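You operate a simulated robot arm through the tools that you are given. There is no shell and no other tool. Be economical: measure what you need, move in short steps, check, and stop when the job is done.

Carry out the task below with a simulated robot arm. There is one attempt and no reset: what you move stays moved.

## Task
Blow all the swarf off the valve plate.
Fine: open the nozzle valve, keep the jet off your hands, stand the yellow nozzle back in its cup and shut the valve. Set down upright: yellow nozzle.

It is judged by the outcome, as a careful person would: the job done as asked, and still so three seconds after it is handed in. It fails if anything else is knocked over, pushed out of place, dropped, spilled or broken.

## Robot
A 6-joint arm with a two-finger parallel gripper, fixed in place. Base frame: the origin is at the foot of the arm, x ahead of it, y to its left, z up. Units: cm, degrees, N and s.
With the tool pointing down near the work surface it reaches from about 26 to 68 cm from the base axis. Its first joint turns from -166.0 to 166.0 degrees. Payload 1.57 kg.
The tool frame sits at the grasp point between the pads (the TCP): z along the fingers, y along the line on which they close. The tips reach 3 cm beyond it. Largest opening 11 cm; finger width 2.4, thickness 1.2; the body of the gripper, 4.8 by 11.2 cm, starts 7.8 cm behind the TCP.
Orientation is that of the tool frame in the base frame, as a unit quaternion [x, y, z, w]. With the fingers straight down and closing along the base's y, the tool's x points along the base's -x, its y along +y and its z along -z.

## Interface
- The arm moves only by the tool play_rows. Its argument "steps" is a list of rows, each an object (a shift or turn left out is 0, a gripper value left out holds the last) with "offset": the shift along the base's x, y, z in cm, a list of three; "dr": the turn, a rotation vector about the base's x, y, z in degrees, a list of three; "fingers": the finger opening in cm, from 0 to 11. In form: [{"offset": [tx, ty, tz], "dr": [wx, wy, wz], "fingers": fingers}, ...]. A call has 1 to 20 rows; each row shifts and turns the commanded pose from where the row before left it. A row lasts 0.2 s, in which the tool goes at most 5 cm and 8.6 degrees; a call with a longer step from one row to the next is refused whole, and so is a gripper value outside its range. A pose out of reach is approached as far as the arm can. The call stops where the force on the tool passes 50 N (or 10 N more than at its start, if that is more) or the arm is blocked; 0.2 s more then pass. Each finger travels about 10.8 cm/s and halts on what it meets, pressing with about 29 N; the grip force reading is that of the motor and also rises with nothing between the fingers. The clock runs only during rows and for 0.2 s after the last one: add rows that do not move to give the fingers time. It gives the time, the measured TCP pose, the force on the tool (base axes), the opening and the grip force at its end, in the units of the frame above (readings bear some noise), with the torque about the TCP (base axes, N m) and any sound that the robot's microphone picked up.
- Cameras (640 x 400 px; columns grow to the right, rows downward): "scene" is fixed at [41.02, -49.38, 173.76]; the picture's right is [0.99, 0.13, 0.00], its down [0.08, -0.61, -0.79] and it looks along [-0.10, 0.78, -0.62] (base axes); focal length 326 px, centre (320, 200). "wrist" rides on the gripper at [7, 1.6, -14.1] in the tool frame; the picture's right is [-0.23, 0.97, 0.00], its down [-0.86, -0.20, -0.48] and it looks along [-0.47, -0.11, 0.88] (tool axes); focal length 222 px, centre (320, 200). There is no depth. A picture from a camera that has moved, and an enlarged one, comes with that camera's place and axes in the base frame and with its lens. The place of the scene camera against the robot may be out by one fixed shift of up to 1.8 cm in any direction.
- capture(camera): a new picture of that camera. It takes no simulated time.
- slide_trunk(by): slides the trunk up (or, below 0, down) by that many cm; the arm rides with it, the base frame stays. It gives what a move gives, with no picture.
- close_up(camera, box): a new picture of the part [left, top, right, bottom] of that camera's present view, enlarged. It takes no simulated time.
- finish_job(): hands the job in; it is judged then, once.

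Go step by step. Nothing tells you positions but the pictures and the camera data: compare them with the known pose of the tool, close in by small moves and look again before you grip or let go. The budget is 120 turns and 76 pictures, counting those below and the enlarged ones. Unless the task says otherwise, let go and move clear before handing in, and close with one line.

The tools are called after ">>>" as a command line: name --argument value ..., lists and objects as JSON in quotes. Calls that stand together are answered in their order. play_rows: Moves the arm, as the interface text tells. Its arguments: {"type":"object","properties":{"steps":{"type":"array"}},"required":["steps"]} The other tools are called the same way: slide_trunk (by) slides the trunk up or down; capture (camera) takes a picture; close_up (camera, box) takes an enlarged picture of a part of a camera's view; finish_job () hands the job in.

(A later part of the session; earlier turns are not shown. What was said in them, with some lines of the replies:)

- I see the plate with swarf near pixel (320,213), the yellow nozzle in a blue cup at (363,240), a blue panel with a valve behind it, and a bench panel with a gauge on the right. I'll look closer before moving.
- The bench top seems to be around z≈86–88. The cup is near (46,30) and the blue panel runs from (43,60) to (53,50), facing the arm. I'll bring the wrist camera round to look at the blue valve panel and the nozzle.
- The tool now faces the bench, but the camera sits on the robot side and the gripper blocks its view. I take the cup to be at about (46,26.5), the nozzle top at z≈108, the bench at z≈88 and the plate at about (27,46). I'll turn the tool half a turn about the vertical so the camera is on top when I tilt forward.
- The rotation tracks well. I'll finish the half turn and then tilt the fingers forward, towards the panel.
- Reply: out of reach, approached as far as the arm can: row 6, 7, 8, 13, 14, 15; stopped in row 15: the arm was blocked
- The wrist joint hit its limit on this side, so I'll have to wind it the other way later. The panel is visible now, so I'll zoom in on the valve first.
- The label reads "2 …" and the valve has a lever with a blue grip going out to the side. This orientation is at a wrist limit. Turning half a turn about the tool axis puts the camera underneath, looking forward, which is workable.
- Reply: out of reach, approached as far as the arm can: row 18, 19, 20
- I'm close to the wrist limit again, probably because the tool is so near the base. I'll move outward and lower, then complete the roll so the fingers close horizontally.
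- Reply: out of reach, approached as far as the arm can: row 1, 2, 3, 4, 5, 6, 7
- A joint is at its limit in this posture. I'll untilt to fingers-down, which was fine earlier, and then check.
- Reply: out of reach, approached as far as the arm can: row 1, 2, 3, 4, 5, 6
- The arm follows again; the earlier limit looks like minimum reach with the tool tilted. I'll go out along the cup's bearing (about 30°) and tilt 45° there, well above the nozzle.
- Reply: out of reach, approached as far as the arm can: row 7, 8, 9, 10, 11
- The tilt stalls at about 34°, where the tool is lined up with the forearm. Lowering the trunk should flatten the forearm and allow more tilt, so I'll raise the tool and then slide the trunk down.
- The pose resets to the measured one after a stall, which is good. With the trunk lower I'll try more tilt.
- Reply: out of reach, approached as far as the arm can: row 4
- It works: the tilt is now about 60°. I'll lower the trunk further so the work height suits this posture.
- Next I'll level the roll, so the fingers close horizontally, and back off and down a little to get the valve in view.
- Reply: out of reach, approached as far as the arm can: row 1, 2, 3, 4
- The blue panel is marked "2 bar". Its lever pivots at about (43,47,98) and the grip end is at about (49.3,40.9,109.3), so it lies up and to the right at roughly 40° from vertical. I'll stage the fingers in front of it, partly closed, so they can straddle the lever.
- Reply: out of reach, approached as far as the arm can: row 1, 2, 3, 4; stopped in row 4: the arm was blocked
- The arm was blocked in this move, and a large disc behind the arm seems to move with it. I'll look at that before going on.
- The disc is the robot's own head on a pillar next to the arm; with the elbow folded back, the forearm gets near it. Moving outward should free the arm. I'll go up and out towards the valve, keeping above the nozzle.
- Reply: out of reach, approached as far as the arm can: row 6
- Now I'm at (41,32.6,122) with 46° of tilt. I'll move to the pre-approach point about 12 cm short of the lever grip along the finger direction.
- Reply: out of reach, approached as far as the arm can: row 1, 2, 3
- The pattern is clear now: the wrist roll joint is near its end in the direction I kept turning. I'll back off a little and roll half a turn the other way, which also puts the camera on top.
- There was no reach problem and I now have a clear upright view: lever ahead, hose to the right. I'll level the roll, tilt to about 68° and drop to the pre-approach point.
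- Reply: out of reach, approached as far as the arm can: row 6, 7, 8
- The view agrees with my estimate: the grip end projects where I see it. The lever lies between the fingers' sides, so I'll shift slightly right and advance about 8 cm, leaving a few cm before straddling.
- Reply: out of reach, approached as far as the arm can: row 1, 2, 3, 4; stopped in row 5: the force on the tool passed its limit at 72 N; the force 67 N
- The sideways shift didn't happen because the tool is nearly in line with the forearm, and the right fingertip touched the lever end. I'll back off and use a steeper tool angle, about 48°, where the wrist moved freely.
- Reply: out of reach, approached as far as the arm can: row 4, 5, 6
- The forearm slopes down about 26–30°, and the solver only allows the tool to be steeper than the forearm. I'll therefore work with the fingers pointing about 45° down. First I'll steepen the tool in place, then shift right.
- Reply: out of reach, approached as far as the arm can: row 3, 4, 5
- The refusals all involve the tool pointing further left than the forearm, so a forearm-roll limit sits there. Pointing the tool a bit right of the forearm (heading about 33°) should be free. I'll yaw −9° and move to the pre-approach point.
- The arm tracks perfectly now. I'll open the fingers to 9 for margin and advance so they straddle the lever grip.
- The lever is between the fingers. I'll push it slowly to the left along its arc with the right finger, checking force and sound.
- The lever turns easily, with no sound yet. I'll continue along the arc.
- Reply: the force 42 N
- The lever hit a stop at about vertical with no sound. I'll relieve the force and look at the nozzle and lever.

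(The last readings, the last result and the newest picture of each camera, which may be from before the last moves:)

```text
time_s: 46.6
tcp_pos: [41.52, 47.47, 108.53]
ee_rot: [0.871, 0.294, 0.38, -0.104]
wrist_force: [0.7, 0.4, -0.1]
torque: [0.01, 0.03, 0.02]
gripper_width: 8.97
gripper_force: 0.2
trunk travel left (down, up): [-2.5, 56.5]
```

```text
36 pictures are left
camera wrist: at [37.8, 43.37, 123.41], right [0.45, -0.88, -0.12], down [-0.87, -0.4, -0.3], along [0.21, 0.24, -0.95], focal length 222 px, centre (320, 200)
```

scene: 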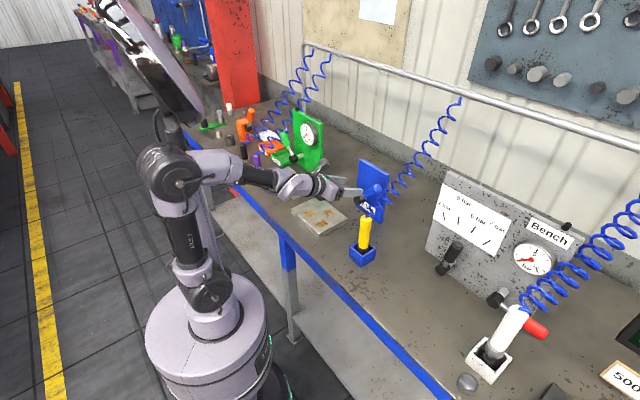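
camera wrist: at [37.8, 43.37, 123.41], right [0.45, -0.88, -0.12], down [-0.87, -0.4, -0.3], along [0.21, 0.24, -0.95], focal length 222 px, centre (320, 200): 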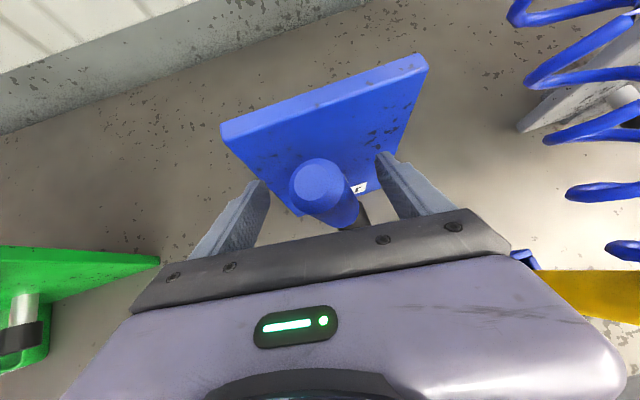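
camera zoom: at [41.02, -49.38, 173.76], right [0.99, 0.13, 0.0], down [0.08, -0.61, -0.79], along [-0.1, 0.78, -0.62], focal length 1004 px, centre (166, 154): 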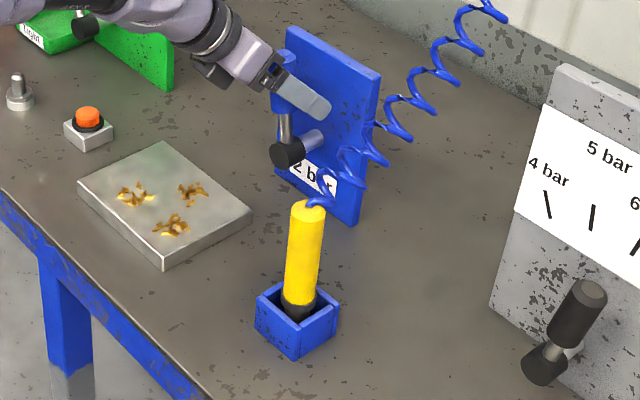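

The lever now stands about vertical, and I see no jet and hear no hiss. I'll turn it the other way, to the right past its starting angle, with the fingers narrower, and listen.

>>> play_rows --steps '[{"fingers": 6.5}, {"offset": [0.7, -0.7, 0.15]}, {"offset": [0.7, -0.7, 0.1]}, {"offset": [0.7, -0.7, 0.0]}, {"offset": [0.7, -0.7, -0.1]}, {"offset": [0.7, -0.7, -0.2]}, {"offset": [0.7, -0.7, -0.3]}, {"offset": [0.7, -0.7, -0.45]}, {"offset": [0.7, -0.7, -0.6]}, {"offset": [0.7, -0.7, -0.75]}, {}]'

>>> capture --camera "wrist"

```text
time_s: 49.0
tcp_pos: [47.51, 41.15, 106.82]
ee_rot: [0.869, 0.294, 0.383, -0.106]
wrist_force: [0.4, 15.0, 34.2]
torque: [1.09, 0.94, -0.33]
gripper_width: 7.41
gripper_force: 5.0
trunk travel left (down, up): [-2.5, 56.5]
```

```text
35 pictures are left
camera wrist: at [43.81, 37.09, 121.62], right [0.46, -0.88, -0.13], down [-0.86, -0.4, -0.3], along [0.22, 0.25, -0.94], focal length 222 px, centre (320, 200)
```

wrist: 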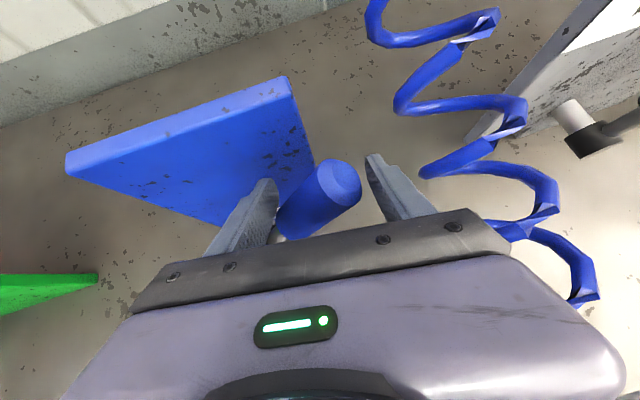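

The lever has a stop at its original angle as well. So the starting position is closed and about vertical is the fully open stop. I'll push it back to vertical and check the force.

>>> play_rows --steps '[{"offset": [-0.7, 0.7, 0.75]}, {"offset": [-0.7, 0.7, 0.6]}, {"offset": [-0.7, 0.7, 0.45]}, {"offset": [-0.7, 0.7, 0.3]}, {"offset": [-0.7, 0.7, 0.2]}, {"offset": [-0.7, 0.7, 0.1]}, {"offset": [-0.7, 0.7, 0.0]}, {"offset": [-0.7, 0.7, -0.1]}, {"offset": [-0.7, 0.7, -0.1]}, {"offset": [-0.5, 0.5, -0.1]}, {}]'

```text
time_s: 51.4
tcp_pos: [40.94, 47.74, 108.63]
ee_rot: [0.871, 0.294, 0.379, -0.105]
wrist_force: [0.6, -2.4, 2.4]
torque: [-0.09, -0.08, -0.01]
gripper_width: 6.76
gripper_force: 1.2
trunk travel left (down, up): [-2.5, 56.5]
```

>>> play_rows --steps '[{"offset": [-0.5, 0.5, -0.1]}, {"offset": [-0.5, 0.5, -0.1]}, {"offset": [-0.5, 0.5, -0.1]}, {}]'

>>> capture --camera "wrist"

```text
time_s: 52.5
tcp_pos: [39.99, 49.07, 108.47]
ee_rot: [0.87, 0.293, 0.382, -0.105]
wrist_force: [25.3, -19.2, 4.0]
torque: [-0.5, -0.33, 0.45]
gripper_width: 9.18
gripper_force: 14.8
trunk travel left (down, up): [-2.5, 56.5]
stopped in row 4: the force on the tool passed its limit at 51 N (the readings are from after the stop); the commanded pose is now the measured one
```

```text
34 pictures are left
camera wrist: at [36.23, 44.93, 123.27], right [0.45, -0.88, -0.12], down [-0.87, -0.4, -0.3], along [0.22, 0.24, -0.95], focal length 222 px, centre (320, 200)
```

wrist: 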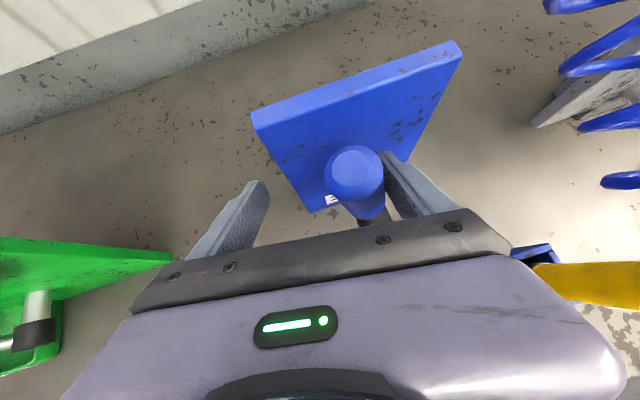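

The lever is at its open stop. I'll centre the fingers off it, widen them, and retreat straight back along the finger direction.

>>> play_rows --steps '[{"offset": [0.7, -0.7, 0]}, {"offset": [0.7, -0.7, 0]}, {"offset": [0.3, -0.3, 0], "fingers": 9}, {"offset": [-1.2, -0.8, 1.4]}, {"offset": [-1.2, -0.8, 1.6]}, {"offset": [-1.2, -0.8, 1.8]}, {"offset": [-1.2, -0.8, 2]}, {"offset": [-1, -0.8, 2.5]}, {}]'

>>> capture --camera "wrist"

>>> close_up --camera "scene" --box '[290, 140, 450, 290]'

```text
time_s: 54.5
tcp_pos: [35.4, 43.71, 117.49]
ee_rot: [0.871, 0.296, 0.379, -0.102]
wrist_force: [-0.4, -0.5, 0.3]
torque: [0.0, 0.0, 0.02]
gripper_width: 9.01
gripper_force: 0.1
trunk travel left (down, up): [-2.5, 56.5]
```

```text
33 pictures are left
camera wrist: at [31.79, 39.82, 132.29], right [0.45, -0.88, -0.12], down [-0.87, -0.41, -0.29], along [0.21, 0.24, -0.95], focal length 222 px, centre (320, 200)
```

wrist: 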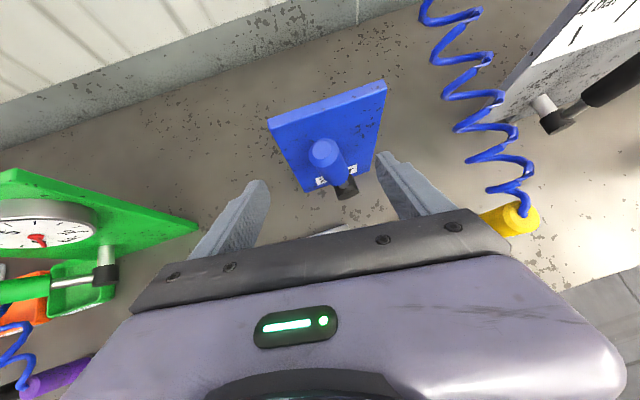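

```text
2.67 times, centred on (370, 215) of scene
camera zoom: at [41.02, -49.38, 173.76], right [0.99, 0.13, 0.0], down [0.08, -0.61, -0.79], along [-0.1, 0.78, -0.62], focal length 870 px, centre (187, 160)
```

zoom: 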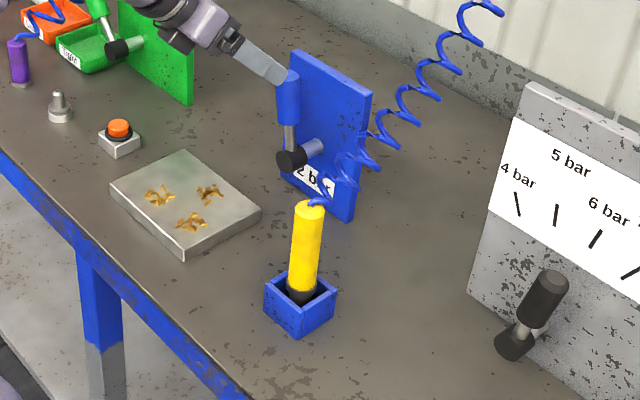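

The valve lever stands vertical, at its open stop. The nozzle top is at about (45.2,25.9,106). I'll go to a pre-grasp point about 10 cm back along a heading of about 20°, tilted about 42°.

>>> play_rows --steps '[{"offset": [0, -2.5, 0], "dr": [0, 0, -2]}, {"offset": [0, -2.5, 0], "dr": [0, 0, -2]}, {"offset": [0.3, -2.5, 0], "dr": [0, 0, -2]}, {"offset": [0.5, -2.5, 0], "dr": [0, 0, -2]}, {"offset": [0.5, -2.5, -1], "dr": [0, 0, -2]}, {"offset": [0.5, -2.5, -2], "dr": [0, 0, -2]}, {"offset": [0.5, -2.5, -2], "dr": [0, 0, -2]}, {"offset": [0.6, -2.5, -2], "dr": [-1.4, 3.8, 0]}, {}]'

>>> capture --camera "wrist"

>>> capture --camera "scene"

```text
time_s: 56.5
tcp_pos: [38.29, 23.68, 110.86]
ee_rot: [0.912, 0.189, 0.361, -0.054]
wrist_force: [0.2, -0.4, 0.1]
torque: [0.01, 0.0, 0.01]
gripper_width: 8.99
gripper_force: 0.1
trunk travel left (down, up): [-2.5, 56.5]
```

```text
31 pictures are left
camera wrist: at [34.64, 21.0, 126.07], right [0.22, -0.97, -0.12], down [-0.95, -0.19, -0.24], along [0.21, 0.16, -0.96], focal length 222 px, centre (320, 200)
```

wrist: 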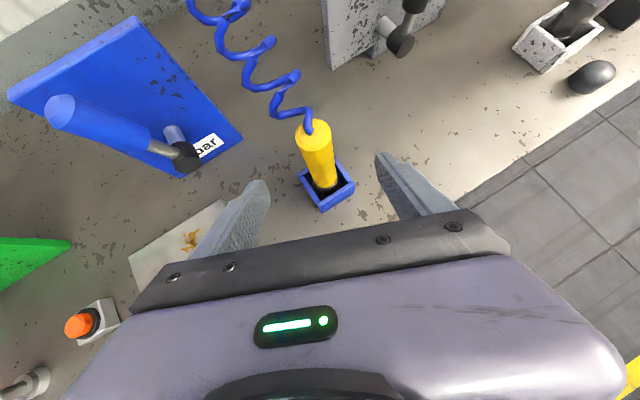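

```text
30 pictures are left
```

scene: 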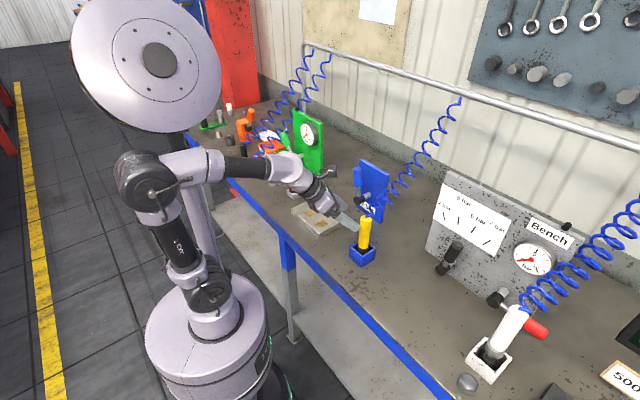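

The nozzle stands between the fingers, slightly ahead. I'll advance along the finger direction to put the grasp point at about (45.2,26.3,101.3), then check before closing.

>>> play_rows --steps '[{"offset": [-0.5, -0.2, -0.5]}, {"offset": [1.25, 0.47, -1.5]}, {"offset": [1.25, 0.47, -1.5]}, {"offset": [1.25, 0.47, -1.5]}, {"offset": [1.25, 0.47, -1.5]}, {"offset": [1.25, 0.47, -1.5]}, {"offset": [1.2, 0.44, -1.4]}, {}]'

>>> capture --camera "wrist"

>>> close_up --camera "scene" --box '[310, 170, 430, 280]'

```text
time_s: 58.3
tcp_pos: [45.32, 26.29, 101.2]
ee_rot: [0.914, 0.188, 0.357, -0.052]
wrist_force: [-0.3, 0.6, 0.9]
torque: [-0.02, 0.02, 0.0]
gripper_width: 9.0
gripper_force: 0.0
trunk travel left (down, up): [-2.5, 56.5]
```

```text
29 pictures are left
camera wrist: at [41.69, 23.64, 116.29], right [0.22, -0.97, -0.11], down [-0.95, -0.19, -0.23], along [0.2, 0.16, -0.97], focal length 222 px, centre (320, 200)
```

wrist: 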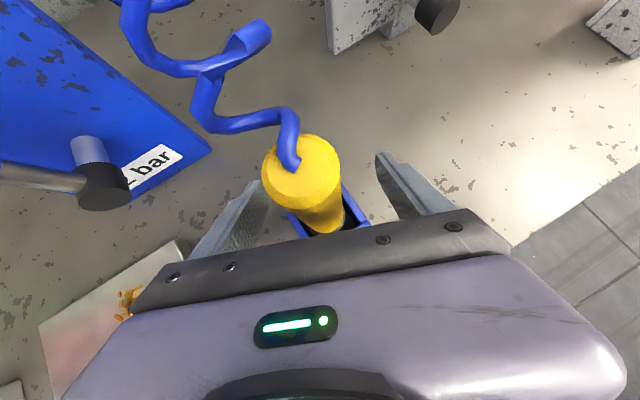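

```text
3.64 times, centred on (370, 225) of scene
camera zoom: at [41.02, -49.38, 173.76], right [0.99, 0.13, 0.0], down [0.08, -0.61, -0.79], along [-0.1, 0.78, -0.62], focal length 1187 px, centre (138, 109)
```

zoom: 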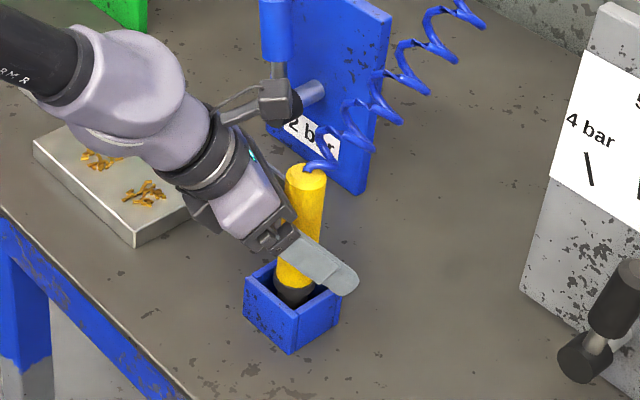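

The nozzle is well between the pads. I'll raise the grip slightly and close.

>>> play_rows --steps '[{"offset": [0, 0, 1]}, {"fingers": 5}, {"fingers": 3.2}, {"fingers": 2.5}, {"fingers": 2.5}, {}]'

>>> close_up --camera "scene" --box '[310, 170, 430, 280]'

```text
time_s: 59.7
tcp_pos: [45.19, 26.25, 102.03]
ee_rot: [0.913, 0.19, 0.357, -0.052]
wrist_force: [-0.9, 1.4, -0.1]
torque: [0.12, 0.07, 0.02]
gripper_width: 3.34
gripper_force: 29.0
trunk travel left (down, up): [-2.5, 56.5]
```

```text
3.64 times, centred on (370, 225) of scene
camera zoom: at [41.02, -49.38, 173.76], right [0.99, 0.13, 0.0], down [0.08, -0.61, -0.79], along [-0.1, 0.78, -0.62], focal length 1187 px, centre (138, 109)
```

zoom: 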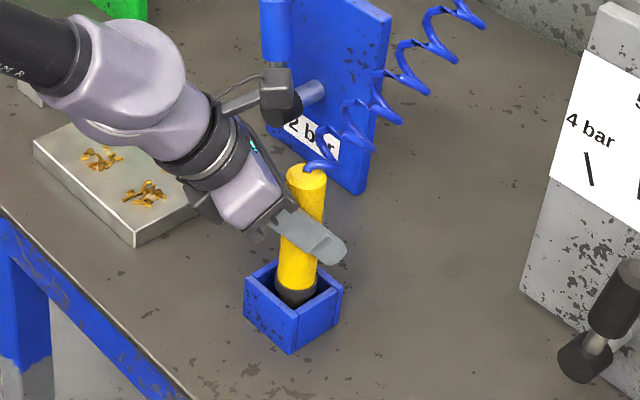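

The nozzle is gripped (3.34 cm). I'll lift straight up clear of the cup and check.

>>> play_rows --steps '[{"offset": [0, 0, 1]}, {"offset": [0, 0, 2]}, {"offset": [0, 0, 3]}, {"offset": [0, 0, 3]}, {"offset": [0, 0, 3]}, {}]'

>>> capture --camera "scene"

>>> capture --camera "wrist"

```text
time_s: 61.1
tcp_pos: [45.4, 26.24, 114.38]
ee_rot: [0.913, 0.189, 0.358, -0.052]
wrist_force: [0.7, 0.1, -3.0]
torque: [0.04, -0.02, -0.01]
gripper_width: 3.32
gripper_force: 28.4
trunk travel left (down, up): [-2.5, 56.5]
```

```text
26 pictures are left
```

scene: 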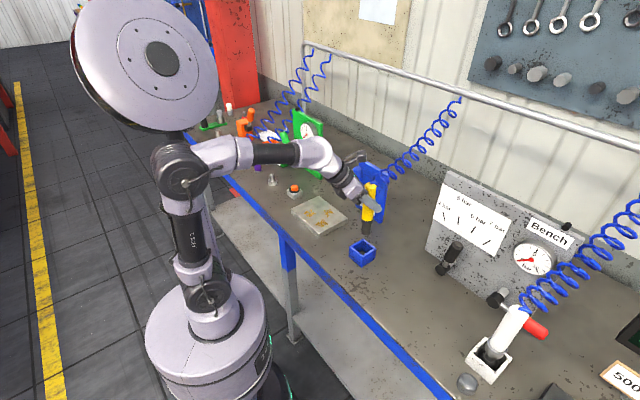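

```text
25 pictures are left
camera wrist: at [41.77, 23.62, 129.5], right [0.22, -0.97, -0.11], down [-0.95, -0.19, -0.23], along [0.2, 0.16, -0.97], focal length 222 px, centre (320, 200)
```

wrist: 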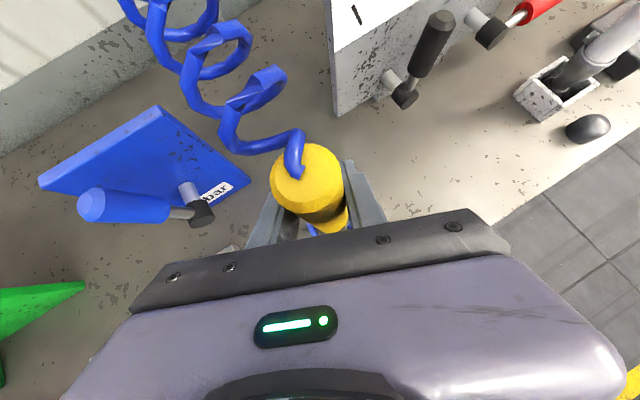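

>>> close_up --camera "scene" --box '[280, 160, 400, 270]'

```text
3.64 times, centred on (340, 215) of scene
camera zoom: at [41.02, -49.38, 173.76], right [0.99, 0.13, 0.0], down [0.08, -0.61, -0.79], along [-0.1, 0.78, -0.62], focal length 1187 px, centre (247, 146)
```

zoom: 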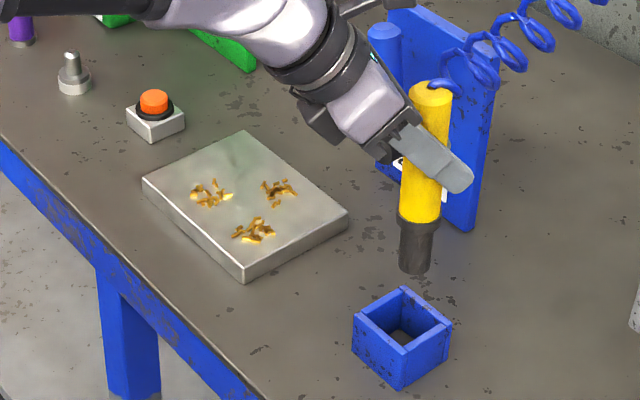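

The nozzle hangs upright with about 14 cm below the grasp point, and its tip is at z≈100. I'll carry it, lever-clear, to behind the front swarf pile, rotating so the tip points down and slightly back toward the bench's front edge. I'll keep it high for now.

>>> play_rows --steps '[{"offset": [-3, 1, 0], "dr": [-2.1, 4.5, 2]}, {"offset": [-3, 1, 0], "dr": [-2.1, 4.5, 2]}, {"offset": [-3, 1, 0], "dr": [-2.1, 4.5, 2]}, {"offset": [-3, 1, 0], "dr": [-2.1, 4.5, 2]}, {"offset": [0, 3, 0], "dr": [0, 0, 3.4]}, {"offset": [0, 3, 0], "dr": [0, 0, 3.4]}, {"offset": [0, 3, 0], "dr": [0, 0, 3.4]}, {"offset": [0, 3, 0], "dr": [0, 0, 3.4]}, {"offset": [0, 3, 0], "dr": [0, 0, 3.4]}, {}]'

>>> capture --camera "wrist"

>>> close_up --camera "scene" --box '[260, 140, 400, 270]'

```text
time_s: 63.3
tcp_pos: [26.13, 47.89, 109.03]
ee_rot: [0.894, 0.4, 0.19, -0.067]
wrist_force: [0.0, -0.3, -1.4]
torque: [0.04, -0.02, 0.01]
gripper_width: 3.31
gripper_force: 29.2
out of reach, approached as far as the arm can: row 3, 4, 5, 6, 7, 8, 9
trunk travel left (down, up): [-2.5, 56.5]
```

```text
23 pictures are left
camera wrist: at [27.67, 47.81, 124.77], right [0.58, -0.81, -0.06], down [-0.81, -0.59, 0.1], along [-0.11, -0.01, -0.99], focal length 222 px, centre (320, 200)
```

wrist: 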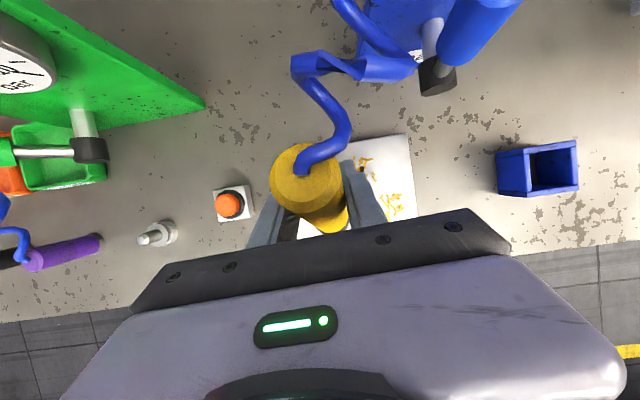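

```text
3.08 times, centred on (330, 205) of scene
camera zoom: at [41.02, -49.38, 173.76], right [0.99, 0.13, 0.0], down [0.08, -0.61, -0.79], along [-0.1, 0.78, -0.62], focal length 1004 px, centre (289, 185)
```

zoom: 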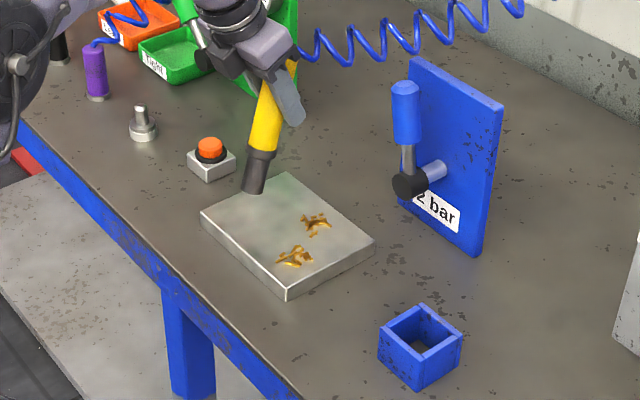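

The jet works: the left pile has already gone (it was in the line of passage). The remaining piles are at about (32.3,44.7) and (29.4,38). I'll sweep the jet slowly to the right, aiming just behind the rear pile, and hold.

>>> play_rows --steps '[{"offset": [1.9, 0.3, 0]}, {"offset": [1.9, 0.3, 0]}, {"offset": [1.9, 0.3, 0]}, {"offset": [1.9, 0.3, 0]}, {"offset": [1.9, 0.3, 0]}, {"offset": [1.7, 0.3, 0]}, {}, {}]'

>>> close_up --camera "scene" --box '[260, 140, 400, 270]'

```text
time_s: 65.1
tcp_pos: [29.87, 50.06, 104.01]
ee_rot: [0.894, 0.399, 0.193, -0.067]
wrist_force: [1.0, 9.7, 40.3]
torque: [0.13, 0.61, -0.16]
gripper_width: 3.29
gripper_force: 29.3
out of reach, approached as far as the arm can: row 1, 2, 3, 4, 5, 6
trunk travel left (down, up): [-2.5, 56.5]
```

```text
3.08 times, centred on (330, 205) of scene
camera zoom: at [41.02, -49.38, 173.76], right [0.99, 0.13, 0.0], down [0.08, -0.61, -0.79], along [-0.1, 0.78, -0.62], focal length 1004 px, centre (289, 185)
```

zoom: 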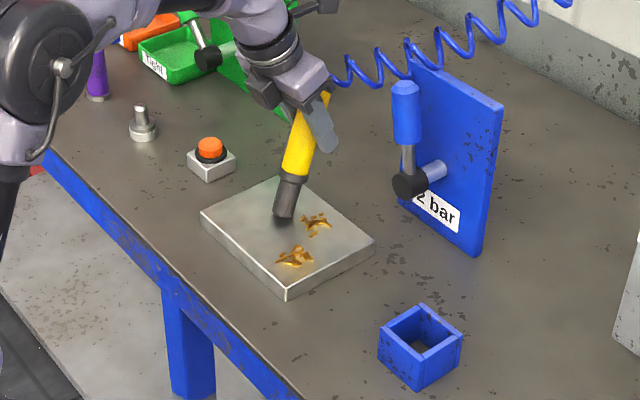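

The arm drifted down at a joint limit and the tip is touching the plate. I'll lift straight up at once.

>>> play_rows --steps '[{"offset": [0, 0, 1]}, {"offset": [0, 0, 2]}, {"offset": [0, 0, 2]}, {}]'

>>> capture --camera "scene"

```text
time_s: 66.1
tcp_pos: [27.61, 50.32, 106.73]
ee_rot: [0.895, 0.401, 0.187, -0.066]
wrist_force: [-0.1, 0.1, -1.8]
torque: [0.0, -0.08, 0.01]
gripper_width: 3.29
gripper_force: 28.9
out of reach, approached as far as the arm can: row 1, 2, 3
trunk travel left (down, up): [-2.5, 56.5]
```

```text
20 pictures are left
```

scene: 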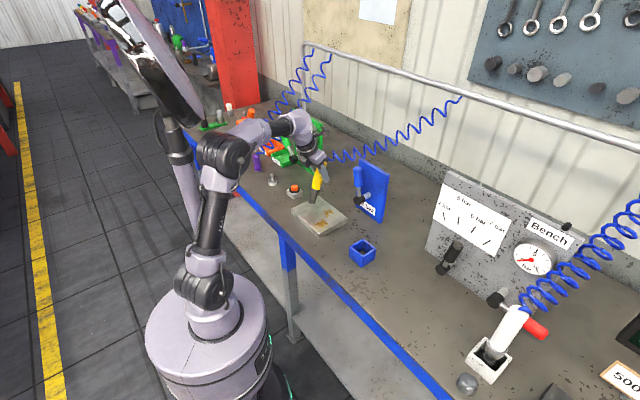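

It's clear again. The steep pose is what hits the forearm-roll limit, and leaning the tool to the right relieves it. I'll roll so the jet points down and right along the bench, lift a little, and return to the 42° tilt.

>>> play_rows --steps '[{"dr": [-4.8, -4.6, 0]}, {"dr": [-4.8, -4.6, 0]}, {"offset": [0, 0, 1], "dr": [-4.8, -4.6, 0]}, {"offset": [0, 0, 1.5], "dr": [3.45, -3.6, 0]}, {"offset": [0, 0, 1.5], "dr": [3.45, -3.6, 0]}, {"offset": [0, 0, 0], "dr": [3.45, -3.6, 0]}, {"offset": [0, 0, 0], "dr": [3.45, -3.6, 0]}, {}]'

>>> close_up --camera "scene" --box '[260, 140, 400, 270]'

```text
time_s: 67.9
tcp_pos: [27.67, 50.11, 110.79]
ee_rot: [0.835, 0.38, 0.396, 0.043]
wrist_force: [-0.4, 0.2, -3.0]
torque: [0.04, 0.02, 0.04]
gripper_width: 3.28
gripper_force: 28.9
trunk travel left (down, up): [-2.5, 56.5]
```

```text
3.08 times, centred on (330, 205) of scene
camera zoom: at [41.02, -49.38, 173.76], right [0.99, 0.13, 0.0], down [0.08, -0.61, -0.79], along [-0.1, 0.78, -0.62], focal length 1004 px, centre (289, 185)
```

zoom: 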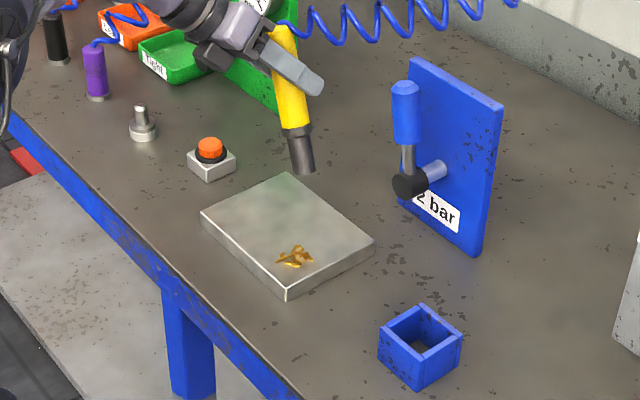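

The rear pile is gone too, and the aim is well calibrated. One pile is left at about (29.4,38), so I'll move the aim to just upstream of it.

>>> play_rows --steps '[{"offset": [-1, -1.1, 0]}, {"offset": [-1, -1.1, 0]}, {"offset": [-1, -1.1, 0]}, {"offset": [-1, -1.1, 0]}, {"offset": [-0.8, -1.1, 0]}, {}, {}]'

>>> close_up --camera "scene" --box '[260, 140, 400, 270]'

```text
time_s: 69.7
tcp_pos: [26.42, 43.56, 105.36]
ee_rot: [0.848, 0.37, 0.364, 0.104]
wrist_force: [-0.5, 1.4, -2.3]
torque: [0.07, -0.01, -0.02]
gripper_width: 3.29
gripper_force: 29.1
trunk travel left (down, up): [-2.5, 56.5]
stopped in row 7: the arm was blocked; the commanded pose is now the measured one
```

```text
3.08 times, centred on (330, 205) of scene
camera zoom: at [41.02, -49.38, 173.76], right [0.99, 0.13, 0.0], down [0.08, -0.61, -0.79], along [-0.1, 0.78, -0.62], focal length 1004 px, centre (289, 185)
```

zoom: 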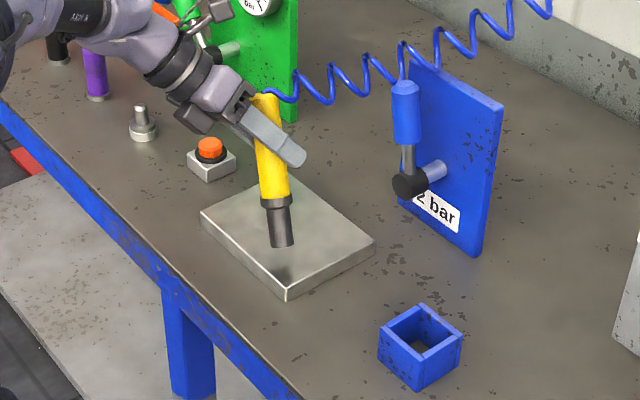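

The plate looks clear. The arm was blocked, probably by its own pillar, so I'll back out upward and outward and then check the whole scene.

>>> play_rows --steps '[{"offset": [0.5, 0.5, 1.5]}, {"offset": [0.5, 0.5, 2]}, {"offset": [0.5, 0.5, 2]}, {"offset": [0.5, 0.5, 2]}, {}]'

>>> capture --camera "scene"

>>> close_up --camera "scene" --box '[200, 100, 400, 270]'

```text
time_s: 70.9
tcp_pos: [28.24, 45.63, 112.9]
ee_rot: [0.847, 0.373, 0.365, 0.102]
wrist_force: [-0.8, 0.0, -2.0]
torque: [0.09, 0.01, -0.01]
gripper_width: 3.28
gripper_force: 28.8
trunk travel left (down, up): [-2.5, 56.5]
```

```text
17 pictures are left
```

scene: 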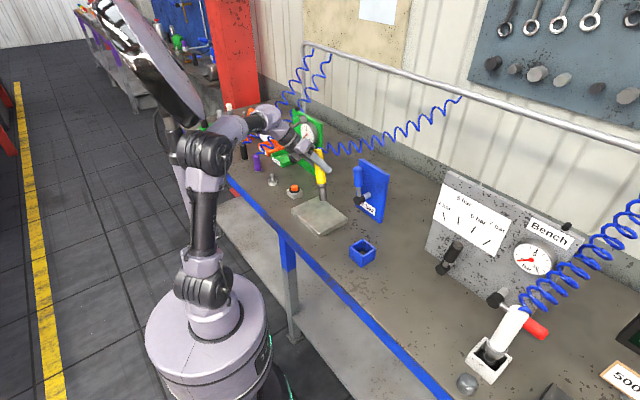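

```text
2.35 times, centred on (300, 185) of scene
camera zoom: at [41.02, -49.38, 173.76], right [0.99, 0.13, 0.0], down [0.08, -0.61, -0.79], along [-0.1, 0.78, -0.62], focal length 768 px, centre (367, 235)
```

zoom: 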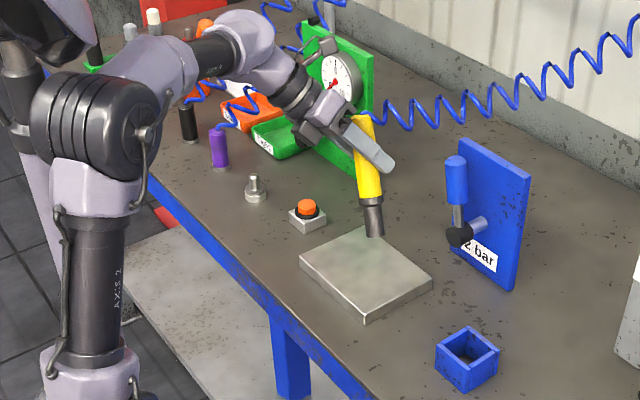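

The plate is clear. Now I'll carry the nozzle back above its cup, restoring the grasp orientation so it hangs vertical.

>>> play_rows --steps '[{"offset": [0.5, 0, 2], "dr": [4.66, 1.62, -2.88]}, {"offset": [1.5, -1, 0.3], "dr": [4.66, 1.62, -2.88]}, {"offset": [2, -2.2, 0], "dr": [4.66, 1.62, -2.88]}, {"offset": [2, -2.4, 0], "dr": [4.66, 1.62, -2.88]}, {"offset": [2, -2.4, 0], "dr": [4.66, 1.62, -2.88]}, {"offset": [2, -2.4, 0]}, {"offset": [2, -2.4, 0]}, {"offset": [2, -2.4, 0]}, {"offset": [2, -2.4, 0]}, {}]'

>>> close_up --camera "scene" --box '[280, 150, 440, 280]'

```text
time_s: 73.1
tcp_pos: [44.34, 27.9, 115.3]
ee_rot: [0.914, 0.189, 0.357, -0.052]
wrist_force: [-0.4, -0.4, -2.9]
torque: [0.0, 0.01, -0.01]
gripper_width: 3.31
gripper_force: 29.2
trunk travel left (down, up): [-2.5, 56.5]
```

```text
3.08 times, centred on (360, 215) of scene
camera zoom: at [41.02, -49.38, 173.76], right [0.99, 0.13, 0.0], down [0.08, -0.61, -0.79], along [-0.1, 0.78, -0.62], focal length 1004 px, centre (197, 154)
```

zoom: 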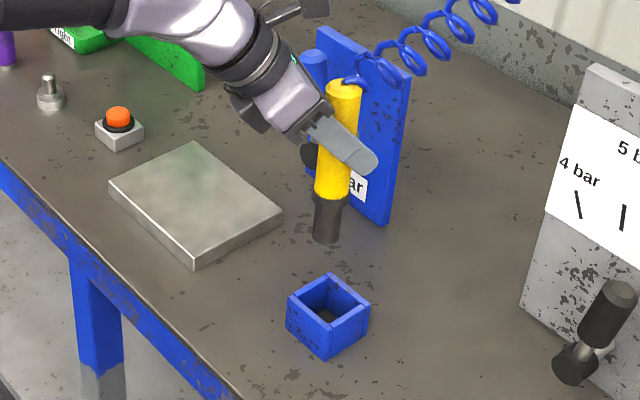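

The nozzle hangs vertically with no visible slip and the plate is empty. I'll line up with the recorded seat at (45.2,26.25) and lower to just at the cup rim.

>>> play_rows --steps '[{"offset": [0.45, -0.85, 0]}, {"offset": [0.41, -0.8, 0]}, {"offset": [0, 0, -2]}, {"offset": [0, 0, -2]}, {"offset": [0, 0, -1.5]}, {}]'

>>> close_up --camera "scene" --box '[320, 180, 420, 280]'

>>> capture --camera "wrist"

```text
time_s: 74.5
tcp_pos: [45.02, 26.25, 109.7]
ee_rot: [0.914, 0.189, 0.356, -0.052]
wrist_force: [0.2, -0.5, -2.5]
torque: [0.04, -0.05, 0.01]
gripper_width: 3.29
gripper_force: 28.8
trunk travel left (down, up): [-2.5, 56.5]
```

```text
4.00 times, centred on (370, 230) of scene
camera zoom: at [41.02, -49.38, 173.76], right [0.99, 0.13, 0.0], down [0.08, -0.61, -0.79], along [-0.1, 0.78, -0.62], focal length 1305 px, centre (120, 80)
```

zoom: 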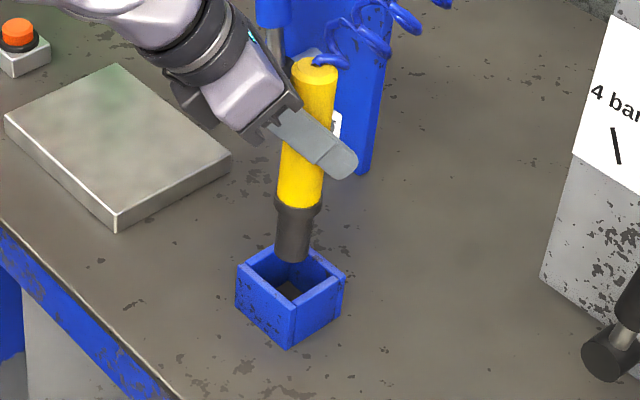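

```text
13 pictures are left
camera wrist: at [41.6, 23.75, 124.86], right [0.22, -0.97, -0.11], down [-0.96, -0.19, -0.23], along [0.2, 0.16, -0.97], focal length 222 px, centre (320, 200)
```

wrist: 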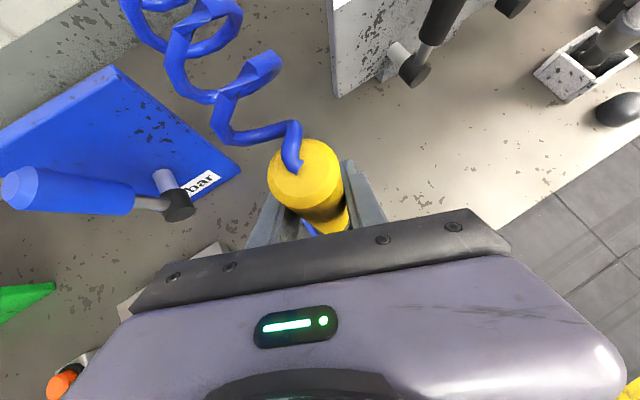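

The tip is centred over the cup opening. I'll lower slowly to the original seat height, watching the force.

>>> play_rows --steps '[{"offset": [0.15, 0, -1]}, {"offset": [0, 0, -1.5]}, {"offset": [0, 0, -1.5]}, {"offset": [0, 0, -1.5]}, {"offset": [0, 0, -1]}, {"offset": [0, 0, -0.6]}, {}]'

>>> close_up --camera "scene" --box '[320, 180, 420, 280]'

```text
time_s: 75.5
tcp_pos: [45.53, 26.45, 105.16]
ee_rot: [0.911, 0.19, 0.362, -0.053]
wrist_force: [11.2, 1.3, 29.0]
torque: [-0.51, -0.3, 0.24]
gripper_width: 3.32
gripper_force: 29.0
trunk travel left (down, up): [-2.5, 56.5]
stopped in row 4: the force on the tool passed its limit at 71 N (the readings are from after the stop); the commanded pose is now the measured one
```

```text
4.00 times, centred on (370, 230) of scene
camera zoom: at [41.02, -49.38, 173.76], right [0.99, 0.13, 0.0], down [0.08, -0.61, -0.79], along [-0.1, 0.78, -0.62], focal length 1305 px, centre (120, 80)
```

zoom: 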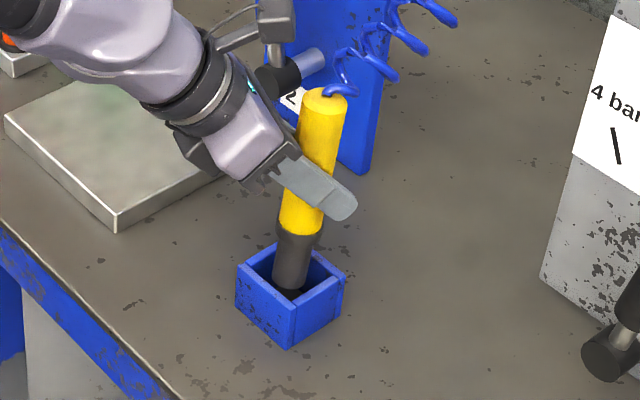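

The tip caught on the cup's inside edge and the nozzle now leans a bit in the grip. I'll lift slightly and look closely.

>>> play_rows --steps '[{"offset": [-0.2, 0, 1.5]}, {"offset": [0, 0, 1.5]}, {"offset": [0, 0, 1.5]}, {}]'

>>> close_up --camera "scene" --box '[335, 195, 395, 265]'

```text
time_s: 76.5
tcp_pos: [45.19, 26.37, 109.58]
ee_rot: [0.911, 0.19, 0.362, -0.054]
wrist_force: [-0.1, 0.1, -2.3]
torque: [0.04, 0.01, 0.03]
gripper_width: 3.29
gripper_force: 29.3
trunk travel left (down, up): [-2.5, 56.5]
```

```text
5.71 times, centred on (365, 230) of scene
camera zoom: at [41.02, -49.38, 173.76], right [0.99, 0.13, 0.0], down [0.08, -0.61, -0.79], along [-0.1, 0.78, -0.62], focal length 1865 px, centre (63, 29)
```

zoom: 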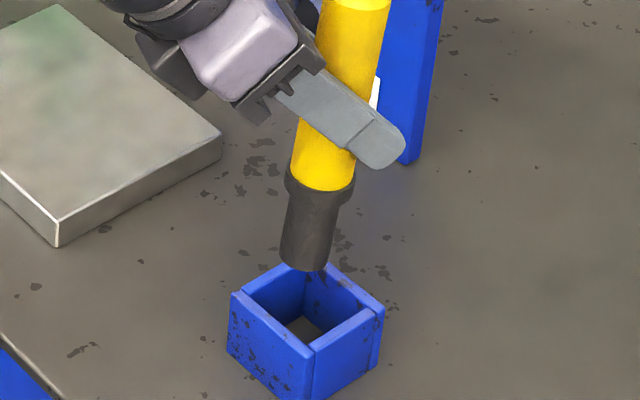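

The nozzle pivoted about 5° in the pads, with its tip toward the robot. I'll counter-rotate the tool by that amount, keep the grasp point over the recorded seat, and re-check.

>>> play_rows --steps '[{"offset": [0, -0.1, 0.5], "dr": [1.75, -4.8, 0]}, {}, {}]'

>>> close_up --camera "scene" --box '[335, 185, 395, 265]'

```text
time_s: 77.3
tcp_pos: [45.2, 26.39, 110.09]
ee_rot: [0.895, 0.187, 0.401, -0.059]
wrist_force: [-0.7, -0.8, -3.0]
torque: [-0.03, -0.01, 0.02]
gripper_width: 3.3
gripper_force: 29.2
trunk travel left (down, up): [-2.5, 56.5]
```

```text
5.00 times, centred on (365, 225) of scene
camera zoom: at [41.02, -49.38, 173.76], right [0.99, 0.13, 0.0], down [0.08, -0.61, -0.79], along [-0.1, 0.78, -0.62], focal length 1632 px, centre (95, 75)
```

zoom: 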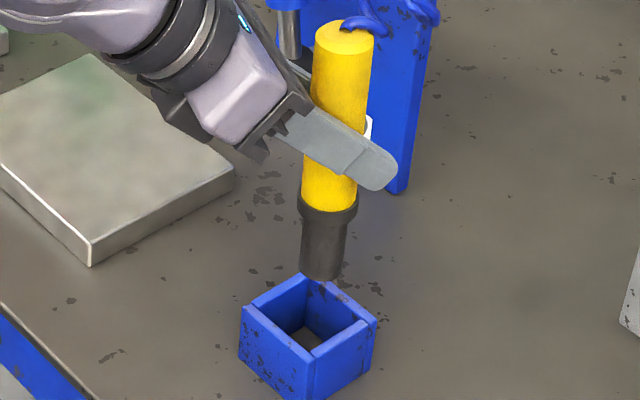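

The nozzle is upright again. It has slid up about 1.2 cm in the grip, so the seat will be at a grasp-point z of about 100.8. I'll shift −0.25 in x and descend gently.

>>> play_rows --steps '[{"offset": [-0.25, -0.12, -0.5]}, {"offset": [0, 0, -1]}, {"offset": [0, 0, -1]}, {"offset": [0, 0, -1]}, {"offset": [0, 0, -0.7]}, {}]'

>>> close_up --camera "scene" --box '[335, 185, 395, 265]'

```text
time_s: 78.7
tcp_pos: [45.02, 26.37, 105.98]
ee_rot: [0.894, 0.187, 0.403, -0.06]
wrist_force: [0.9, 0.1, -3.0]
torque: [-0.02, -0.01, -0.01]
gripper_width: 3.28
gripper_force: 29.0
trunk travel left (down, up): [-2.5, 56.5]
```

```text
5.00 times, centred on (365, 225) of scene
camera zoom: at [41.02, -49.38, 173.76], right [0.99, 0.13, 0.0], down [0.08, -0.61, -0.79], along [-0.1, 0.78, -0.62], focal length 1632 px, centre (95, 75)
```

zoom: 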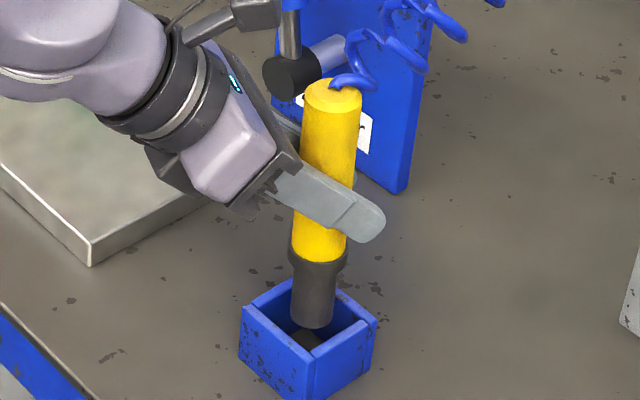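

>>> play_rows --steps '[{"offset": [-0.15, 0.1, -0.6]}, {"offset": [0, 0, -0.8]}, {"offset": [0, 0, -0.8]}, {"offset": [0, 0, -0.8]}, {"offset": [0, 0, -0.8]}, {}]'

>>> close_up --camera "scene" --box '[335, 185, 395, 265]'

```text
time_s: 80.1
tcp_pos: [44.99, 26.02, 101.04]
ee_rot: [0.899, 0.186, 0.394, -0.055]
wrist_force: [10.1, 3.1, -3.8]
torque: [0.91, -0.82, 0.32]
gripper_width: 3.29
gripper_force: 29.4
trunk travel left (down, up): [-2.5, 56.5]
```

```text
5.00 times, centred on (365, 225) of scene
camera zoom: at [41.02, -49.38, 173.76], right [0.99, 0.13, 0.0], down [0.08, -0.61, -0.79], along [-0.1, 0.78, -0.62], focal length 1632 px, centre (95, 75)
```

zoom: 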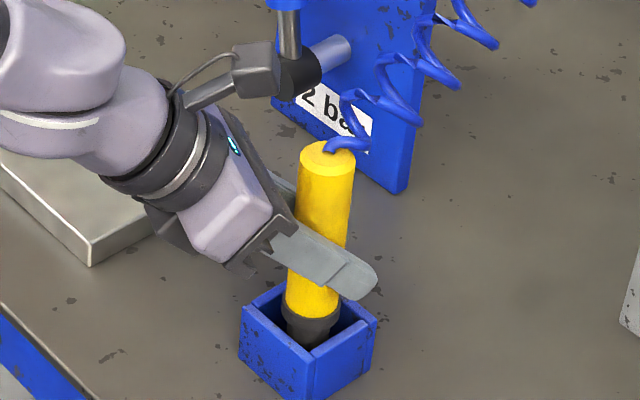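

The nozzle is in the cup, about 0.7 cm above its original seat. I'll lower the rest, easing the side force.

>>> play_rows --steps '[{"offset": [0.15, 0.05, -0.3]}, {"offset": [0, 0, -0.3]}, {"offset": [0, 0, -0.2]}, {}]'

```text
time_s: 81.1
tcp_pos: [44.98, 26.37, 101.44]
ee_rot: [0.895, 0.187, 0.402, -0.06]
wrist_force: [0.4, 0.2, -2.0]
torque: [-0.04, -0.02, -0.03]
gripper_width: 3.29
gripper_force: 29.1
trunk travel left (down, up): [-2.5, 56.5]
```

>>> play_rows --steps '[{"offset": [0, 0, -0.3]}, {"offset": [0, 0, -0.3]}, {"offset": [0, 0, -0.3]}, {}]'

>>> close_up --camera "scene" --box '[335, 185, 395, 265]'

```text
time_s: 82.1
tcp_pos: [44.93, 26.31, 100.55]
ee_rot: [0.894, 0.185, 0.403, -0.06]
wrist_force: [2.7, 1.7, 11.1]
torque: [0.38, -0.18, -0.05]
gripper_width: 3.3
gripper_force: 29.4
trunk travel left (down, up): [-2.5, 56.5]
```

```text
5.00 times, centred on (365, 225) of scene
camera zoom: at [41.02, -49.38, 173.76], right [0.99, 0.13, 0.0], down [0.08, -0.61, -0.79], along [-0.1, 0.78, -0.62], focal length 1632 px, centre (95, 75)
```

zoom: 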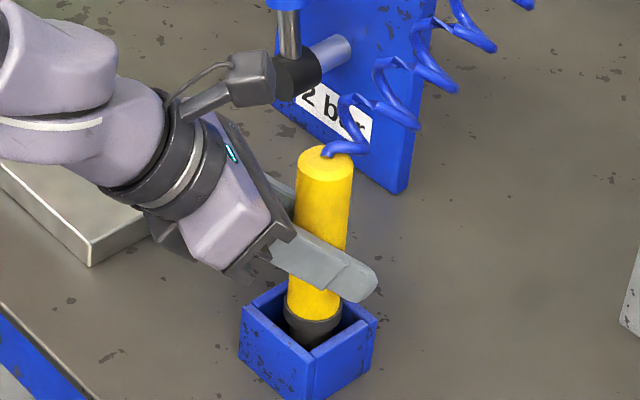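

The nozzle is seated (about 13 N upward on contact). I'll open the fingers and back away along the finger direction.

>>> play_rows --steps '[{"offset": [0, 0, 0.15], "fingers": 4}, {"fingers": 5.5}, {"fingers": 8}, {}, {"offset": [-1, -0.37, 1]}, {"offset": [-1.4, -0.5, 1.6]}, {"offset": [-1.4, -0.5, 1.8]}, {"offset": [-1.4, -0.5, 2]}, {"offset": [-1.4, -0.4, 2.2]}, {}]'

>>> close_up --camera "scene" --box '[280, 150, 440, 280]'

```text
time_s: 84.3
tcp_pos: [38.44, 24.17, 109.07]
ee_rot: [0.895, 0.186, 0.401, -0.059]
wrist_force: [0.3, -0.2, 0.5]
torque: [0.0, 0.0, -0.03]
gripper_width: 7.98
gripper_force: 0.1
trunk travel left (down, up): [-2.5, 56.5]
```

```text
3.08 times, centred on (360, 215) of scene
camera zoom: at [41.02, -49.38, 173.76], right [0.99, 0.13, 0.0], down [0.08, -0.61, -0.79], along [-0.1, 0.78, -0.62], focal length 1004 px, centre (197, 154)
```

zoom: 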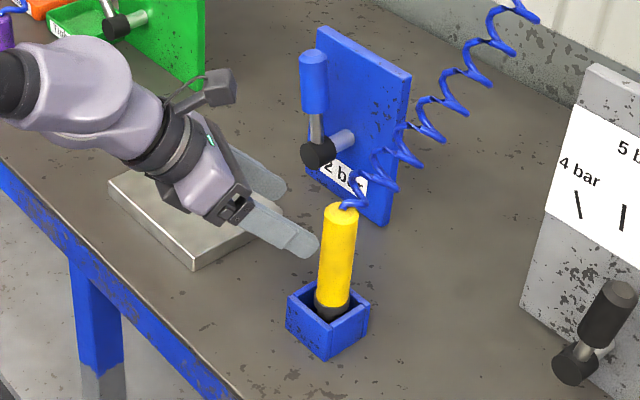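

The nozzle stands upright in its cup. Next is the valve: back to the lever approach point used before, with the same heading.

>>> play_rows --steps '[{"offset": [-0.6, 0.5, 3]}, {"offset": [-0.6, 1.5, 3], "dr": [0, 0, 2]}, {"offset": [-0.6, 2.5, 2.4], "dr": [0, 0, 2]}, {"offset": [-0.6, 2.5, 0], "dr": [0, 0, 2]}, {"offset": [-0.6, 2.5, 0], "dr": [0, 0, 2]}, {"offset": [0, 2.5, 0], "dr": [0, 0, 2]}, {"offset": [0, 2.5, 0], "dr": [0, 0, 2]}, {"offset": [0, 2.5, 0], "dr": [0, 0, 1.7]}, {"offset": [0, 2.5, 0], "dr": [-0.9, 1.3, 0], "fingers": 9}, {}]'

>>> capture --camera "wrist"

```text
time_s: 86.5
tcp_pos: [35.27, 43.64, 117.63]
ee_rot: [0.871, 0.293, 0.381, -0.103]
wrist_force: [-0.2, 0.6, -0.1]
torque: [0.0, -0.02, -0.02]
gripper_width: 9.0
gripper_force: 0.1
trunk travel left (down, up): [-2.5, 56.5]
```

```text
5 pictures are left
camera wrist: at [31.6, 39.71, 132.51], right [0.45, -0.88, -0.12], down [-0.87, -0.4, -0.3], along [0.21, 0.24, -0.95], focal length 222 px, centre (320, 200)
```

wrist: 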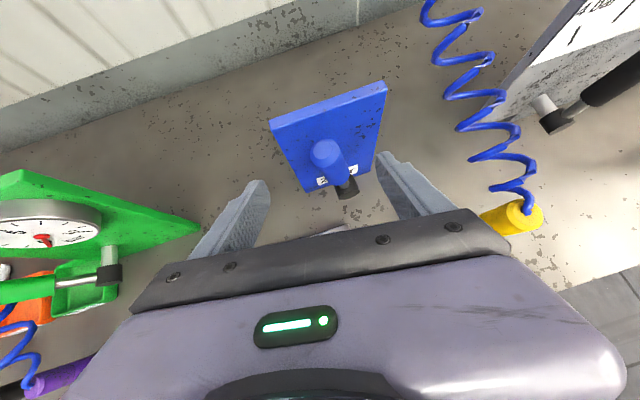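

The view is identical to the one when I retreated. I'll re-enter along the same line to straddle the lever.

>>> play_rows --steps '[{"offset": [1, 0.8, -2.5]}, {"offset": [1.2, 0.8, -2]}, {"offset": [1.2, 0.8, -1.8]}, {"offset": [1.2, 0.8, -1.6]}, {"offset": [1.3, 0.6, -1.2]}, {"fingers": 6.5}, {}]'

```text
time_s: 88.1
tcp_pos: [41.49, 47.34, 108.51]
ee_rot: [0.871, 0.294, 0.38, -0.104]
wrist_force: [0.2, 0.2, 0.2]
torque: [0.0, 0.0, 0.03]
gripper_width: 6.49
gripper_force: 0.0
trunk travel left (down, up): [-2.5, 56.5]
```

Straddled with no contact. Now I'll push the lever right along the same arc to its closed stop.

>>> play_rows --steps '[{"offset": [0.7, -0.7, 0.15]}, {"offset": [0.7, -0.7, 0.1]}, {"offset": [0.7, -0.7, 0.0]}, {"offset": [0.7, -0.7, -0.1]}, {"offset": [0.7, -0.7, -0.2]}, {"offset": [0.7, -0.7, -0.3]}, {"offset": [0.7, -0.7, -0.45]}, {"offset": [0.7, -0.7, -0.6]}, {"offset": [0.7, -0.7, -0.75]}, {}]'

```text
time_s: 90.3
tcp_pos: [47.4, 41.21, 106.51]
ee_rot: [0.871, 0.293, 0.381, -0.103]
wrist_force: [-8.2, 6.4, 9.0]
torque: [0.25, 0.35, 0.01]
gripper_width: 7.39
gripper_force: 4.5
trunk travel left (down, up): [-2.5, 56.5]
```

>>> play_rows --steps '[{"offset": [0.5, -0.5, -0.4]}, {}]'

>>> capture --camera "wrist"

```text
time_s: 90.9
tcp_pos: [47.76, 40.71, 106.12]
ee_rot: [0.87, 0.294, 0.382, -0.103]
wrist_force: [-17.1, 14.7, 13.1]
torque: [0.41, 0.46, -0.13]
gripper_width: 8.41
gripper_force: 10.5
trunk travel left (down, up): [-2.5, 56.5]
```

```text
4 pictures are left
camera wrist: at [44.07, 36.78, 120.86], right [0.45, -0.88, -0.12], down [-0.86, -0.4, -0.3], along [0.22, 0.24, -0.95], focal length 222 px, centre (320, 200)
```

wrist: 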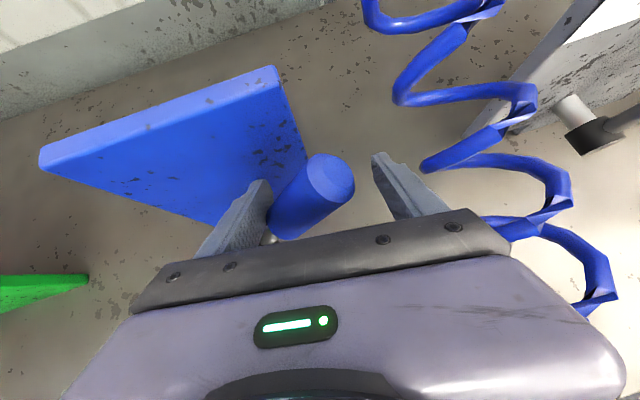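

The lever is at the closed stop, the same as its starting place. I'll centre the fingers, open them slightly and retreat.

>>> play_rows --steps '[{"offset": [-0.5, 0.6, 0.5]}, {"offset": [-0.4, 0.5, 0.4], "fingers": 9}, {}, {"offset": [-1.2, -0.8, 1.4]}, {"offset": [-1.35, -0.9, 1.55]}, {"offset": [-1.35, -0.9, 1.55]}, {"offset": [-1.35, -0.9, 1.6]}, {"offset": [-1.3, -0.6, 2]}, {"offset": [-1.3, 0.5, 2]}, {}]'

>>> capture --camera "scene"

>>> close_up --camera "scene" --box '[270, 140, 430, 280]'

```text
time_s: 93.1
tcp_pos: [39.32, 38.05, 116.71]
ee_rot: [0.871, 0.294, 0.379, -0.103]
wrist_force: [0.1, 0.4, -1.0]
torque: [0.02, 0.0, 0.0]
gripper_width: 9.01
gripper_force: 0.0
trunk travel left (down, up): [-2.5, 56.5]
```

```text
3 pictures are left
```

scene: 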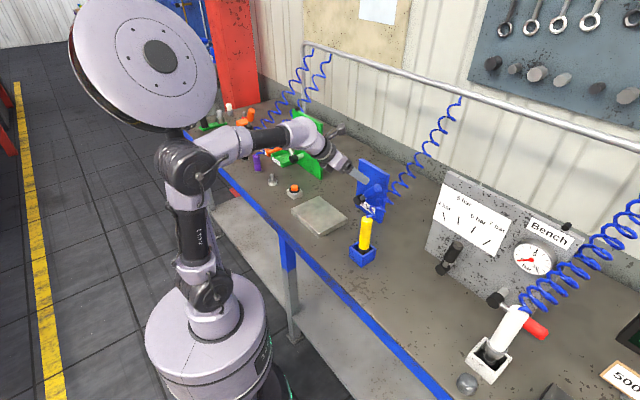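

```text
2.86 times, centred on (350, 210) of scene
camera zoom: at [41.02, -49.38, 173.76], right [0.99, 0.13, 0.0], down [0.08, -0.61, -0.79], along [-0.1, 0.78, -0.62], focal length 932 px, centre (234, 171)
```

zoom: 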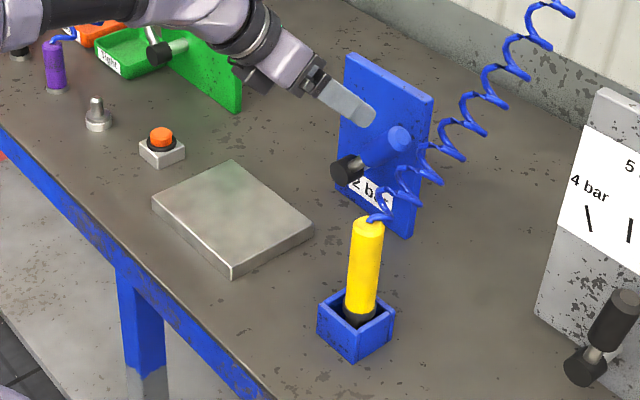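

The plate is clear, the yellow nozzle stands upright in its cup, the lever is back at its closed stop, and the gripper is clear of everything. I'm handing the job in.

>>> finish_job

```text
The job is handed in.
```

The swarf is off the valve plate, the yellow nozzle is upright in its cup, and the valve is shut; along the way the nozzle tip pressed on the plate once (about 40 N) and caught inside the cup once (about 70 N), and the last pictures show nothing moved.
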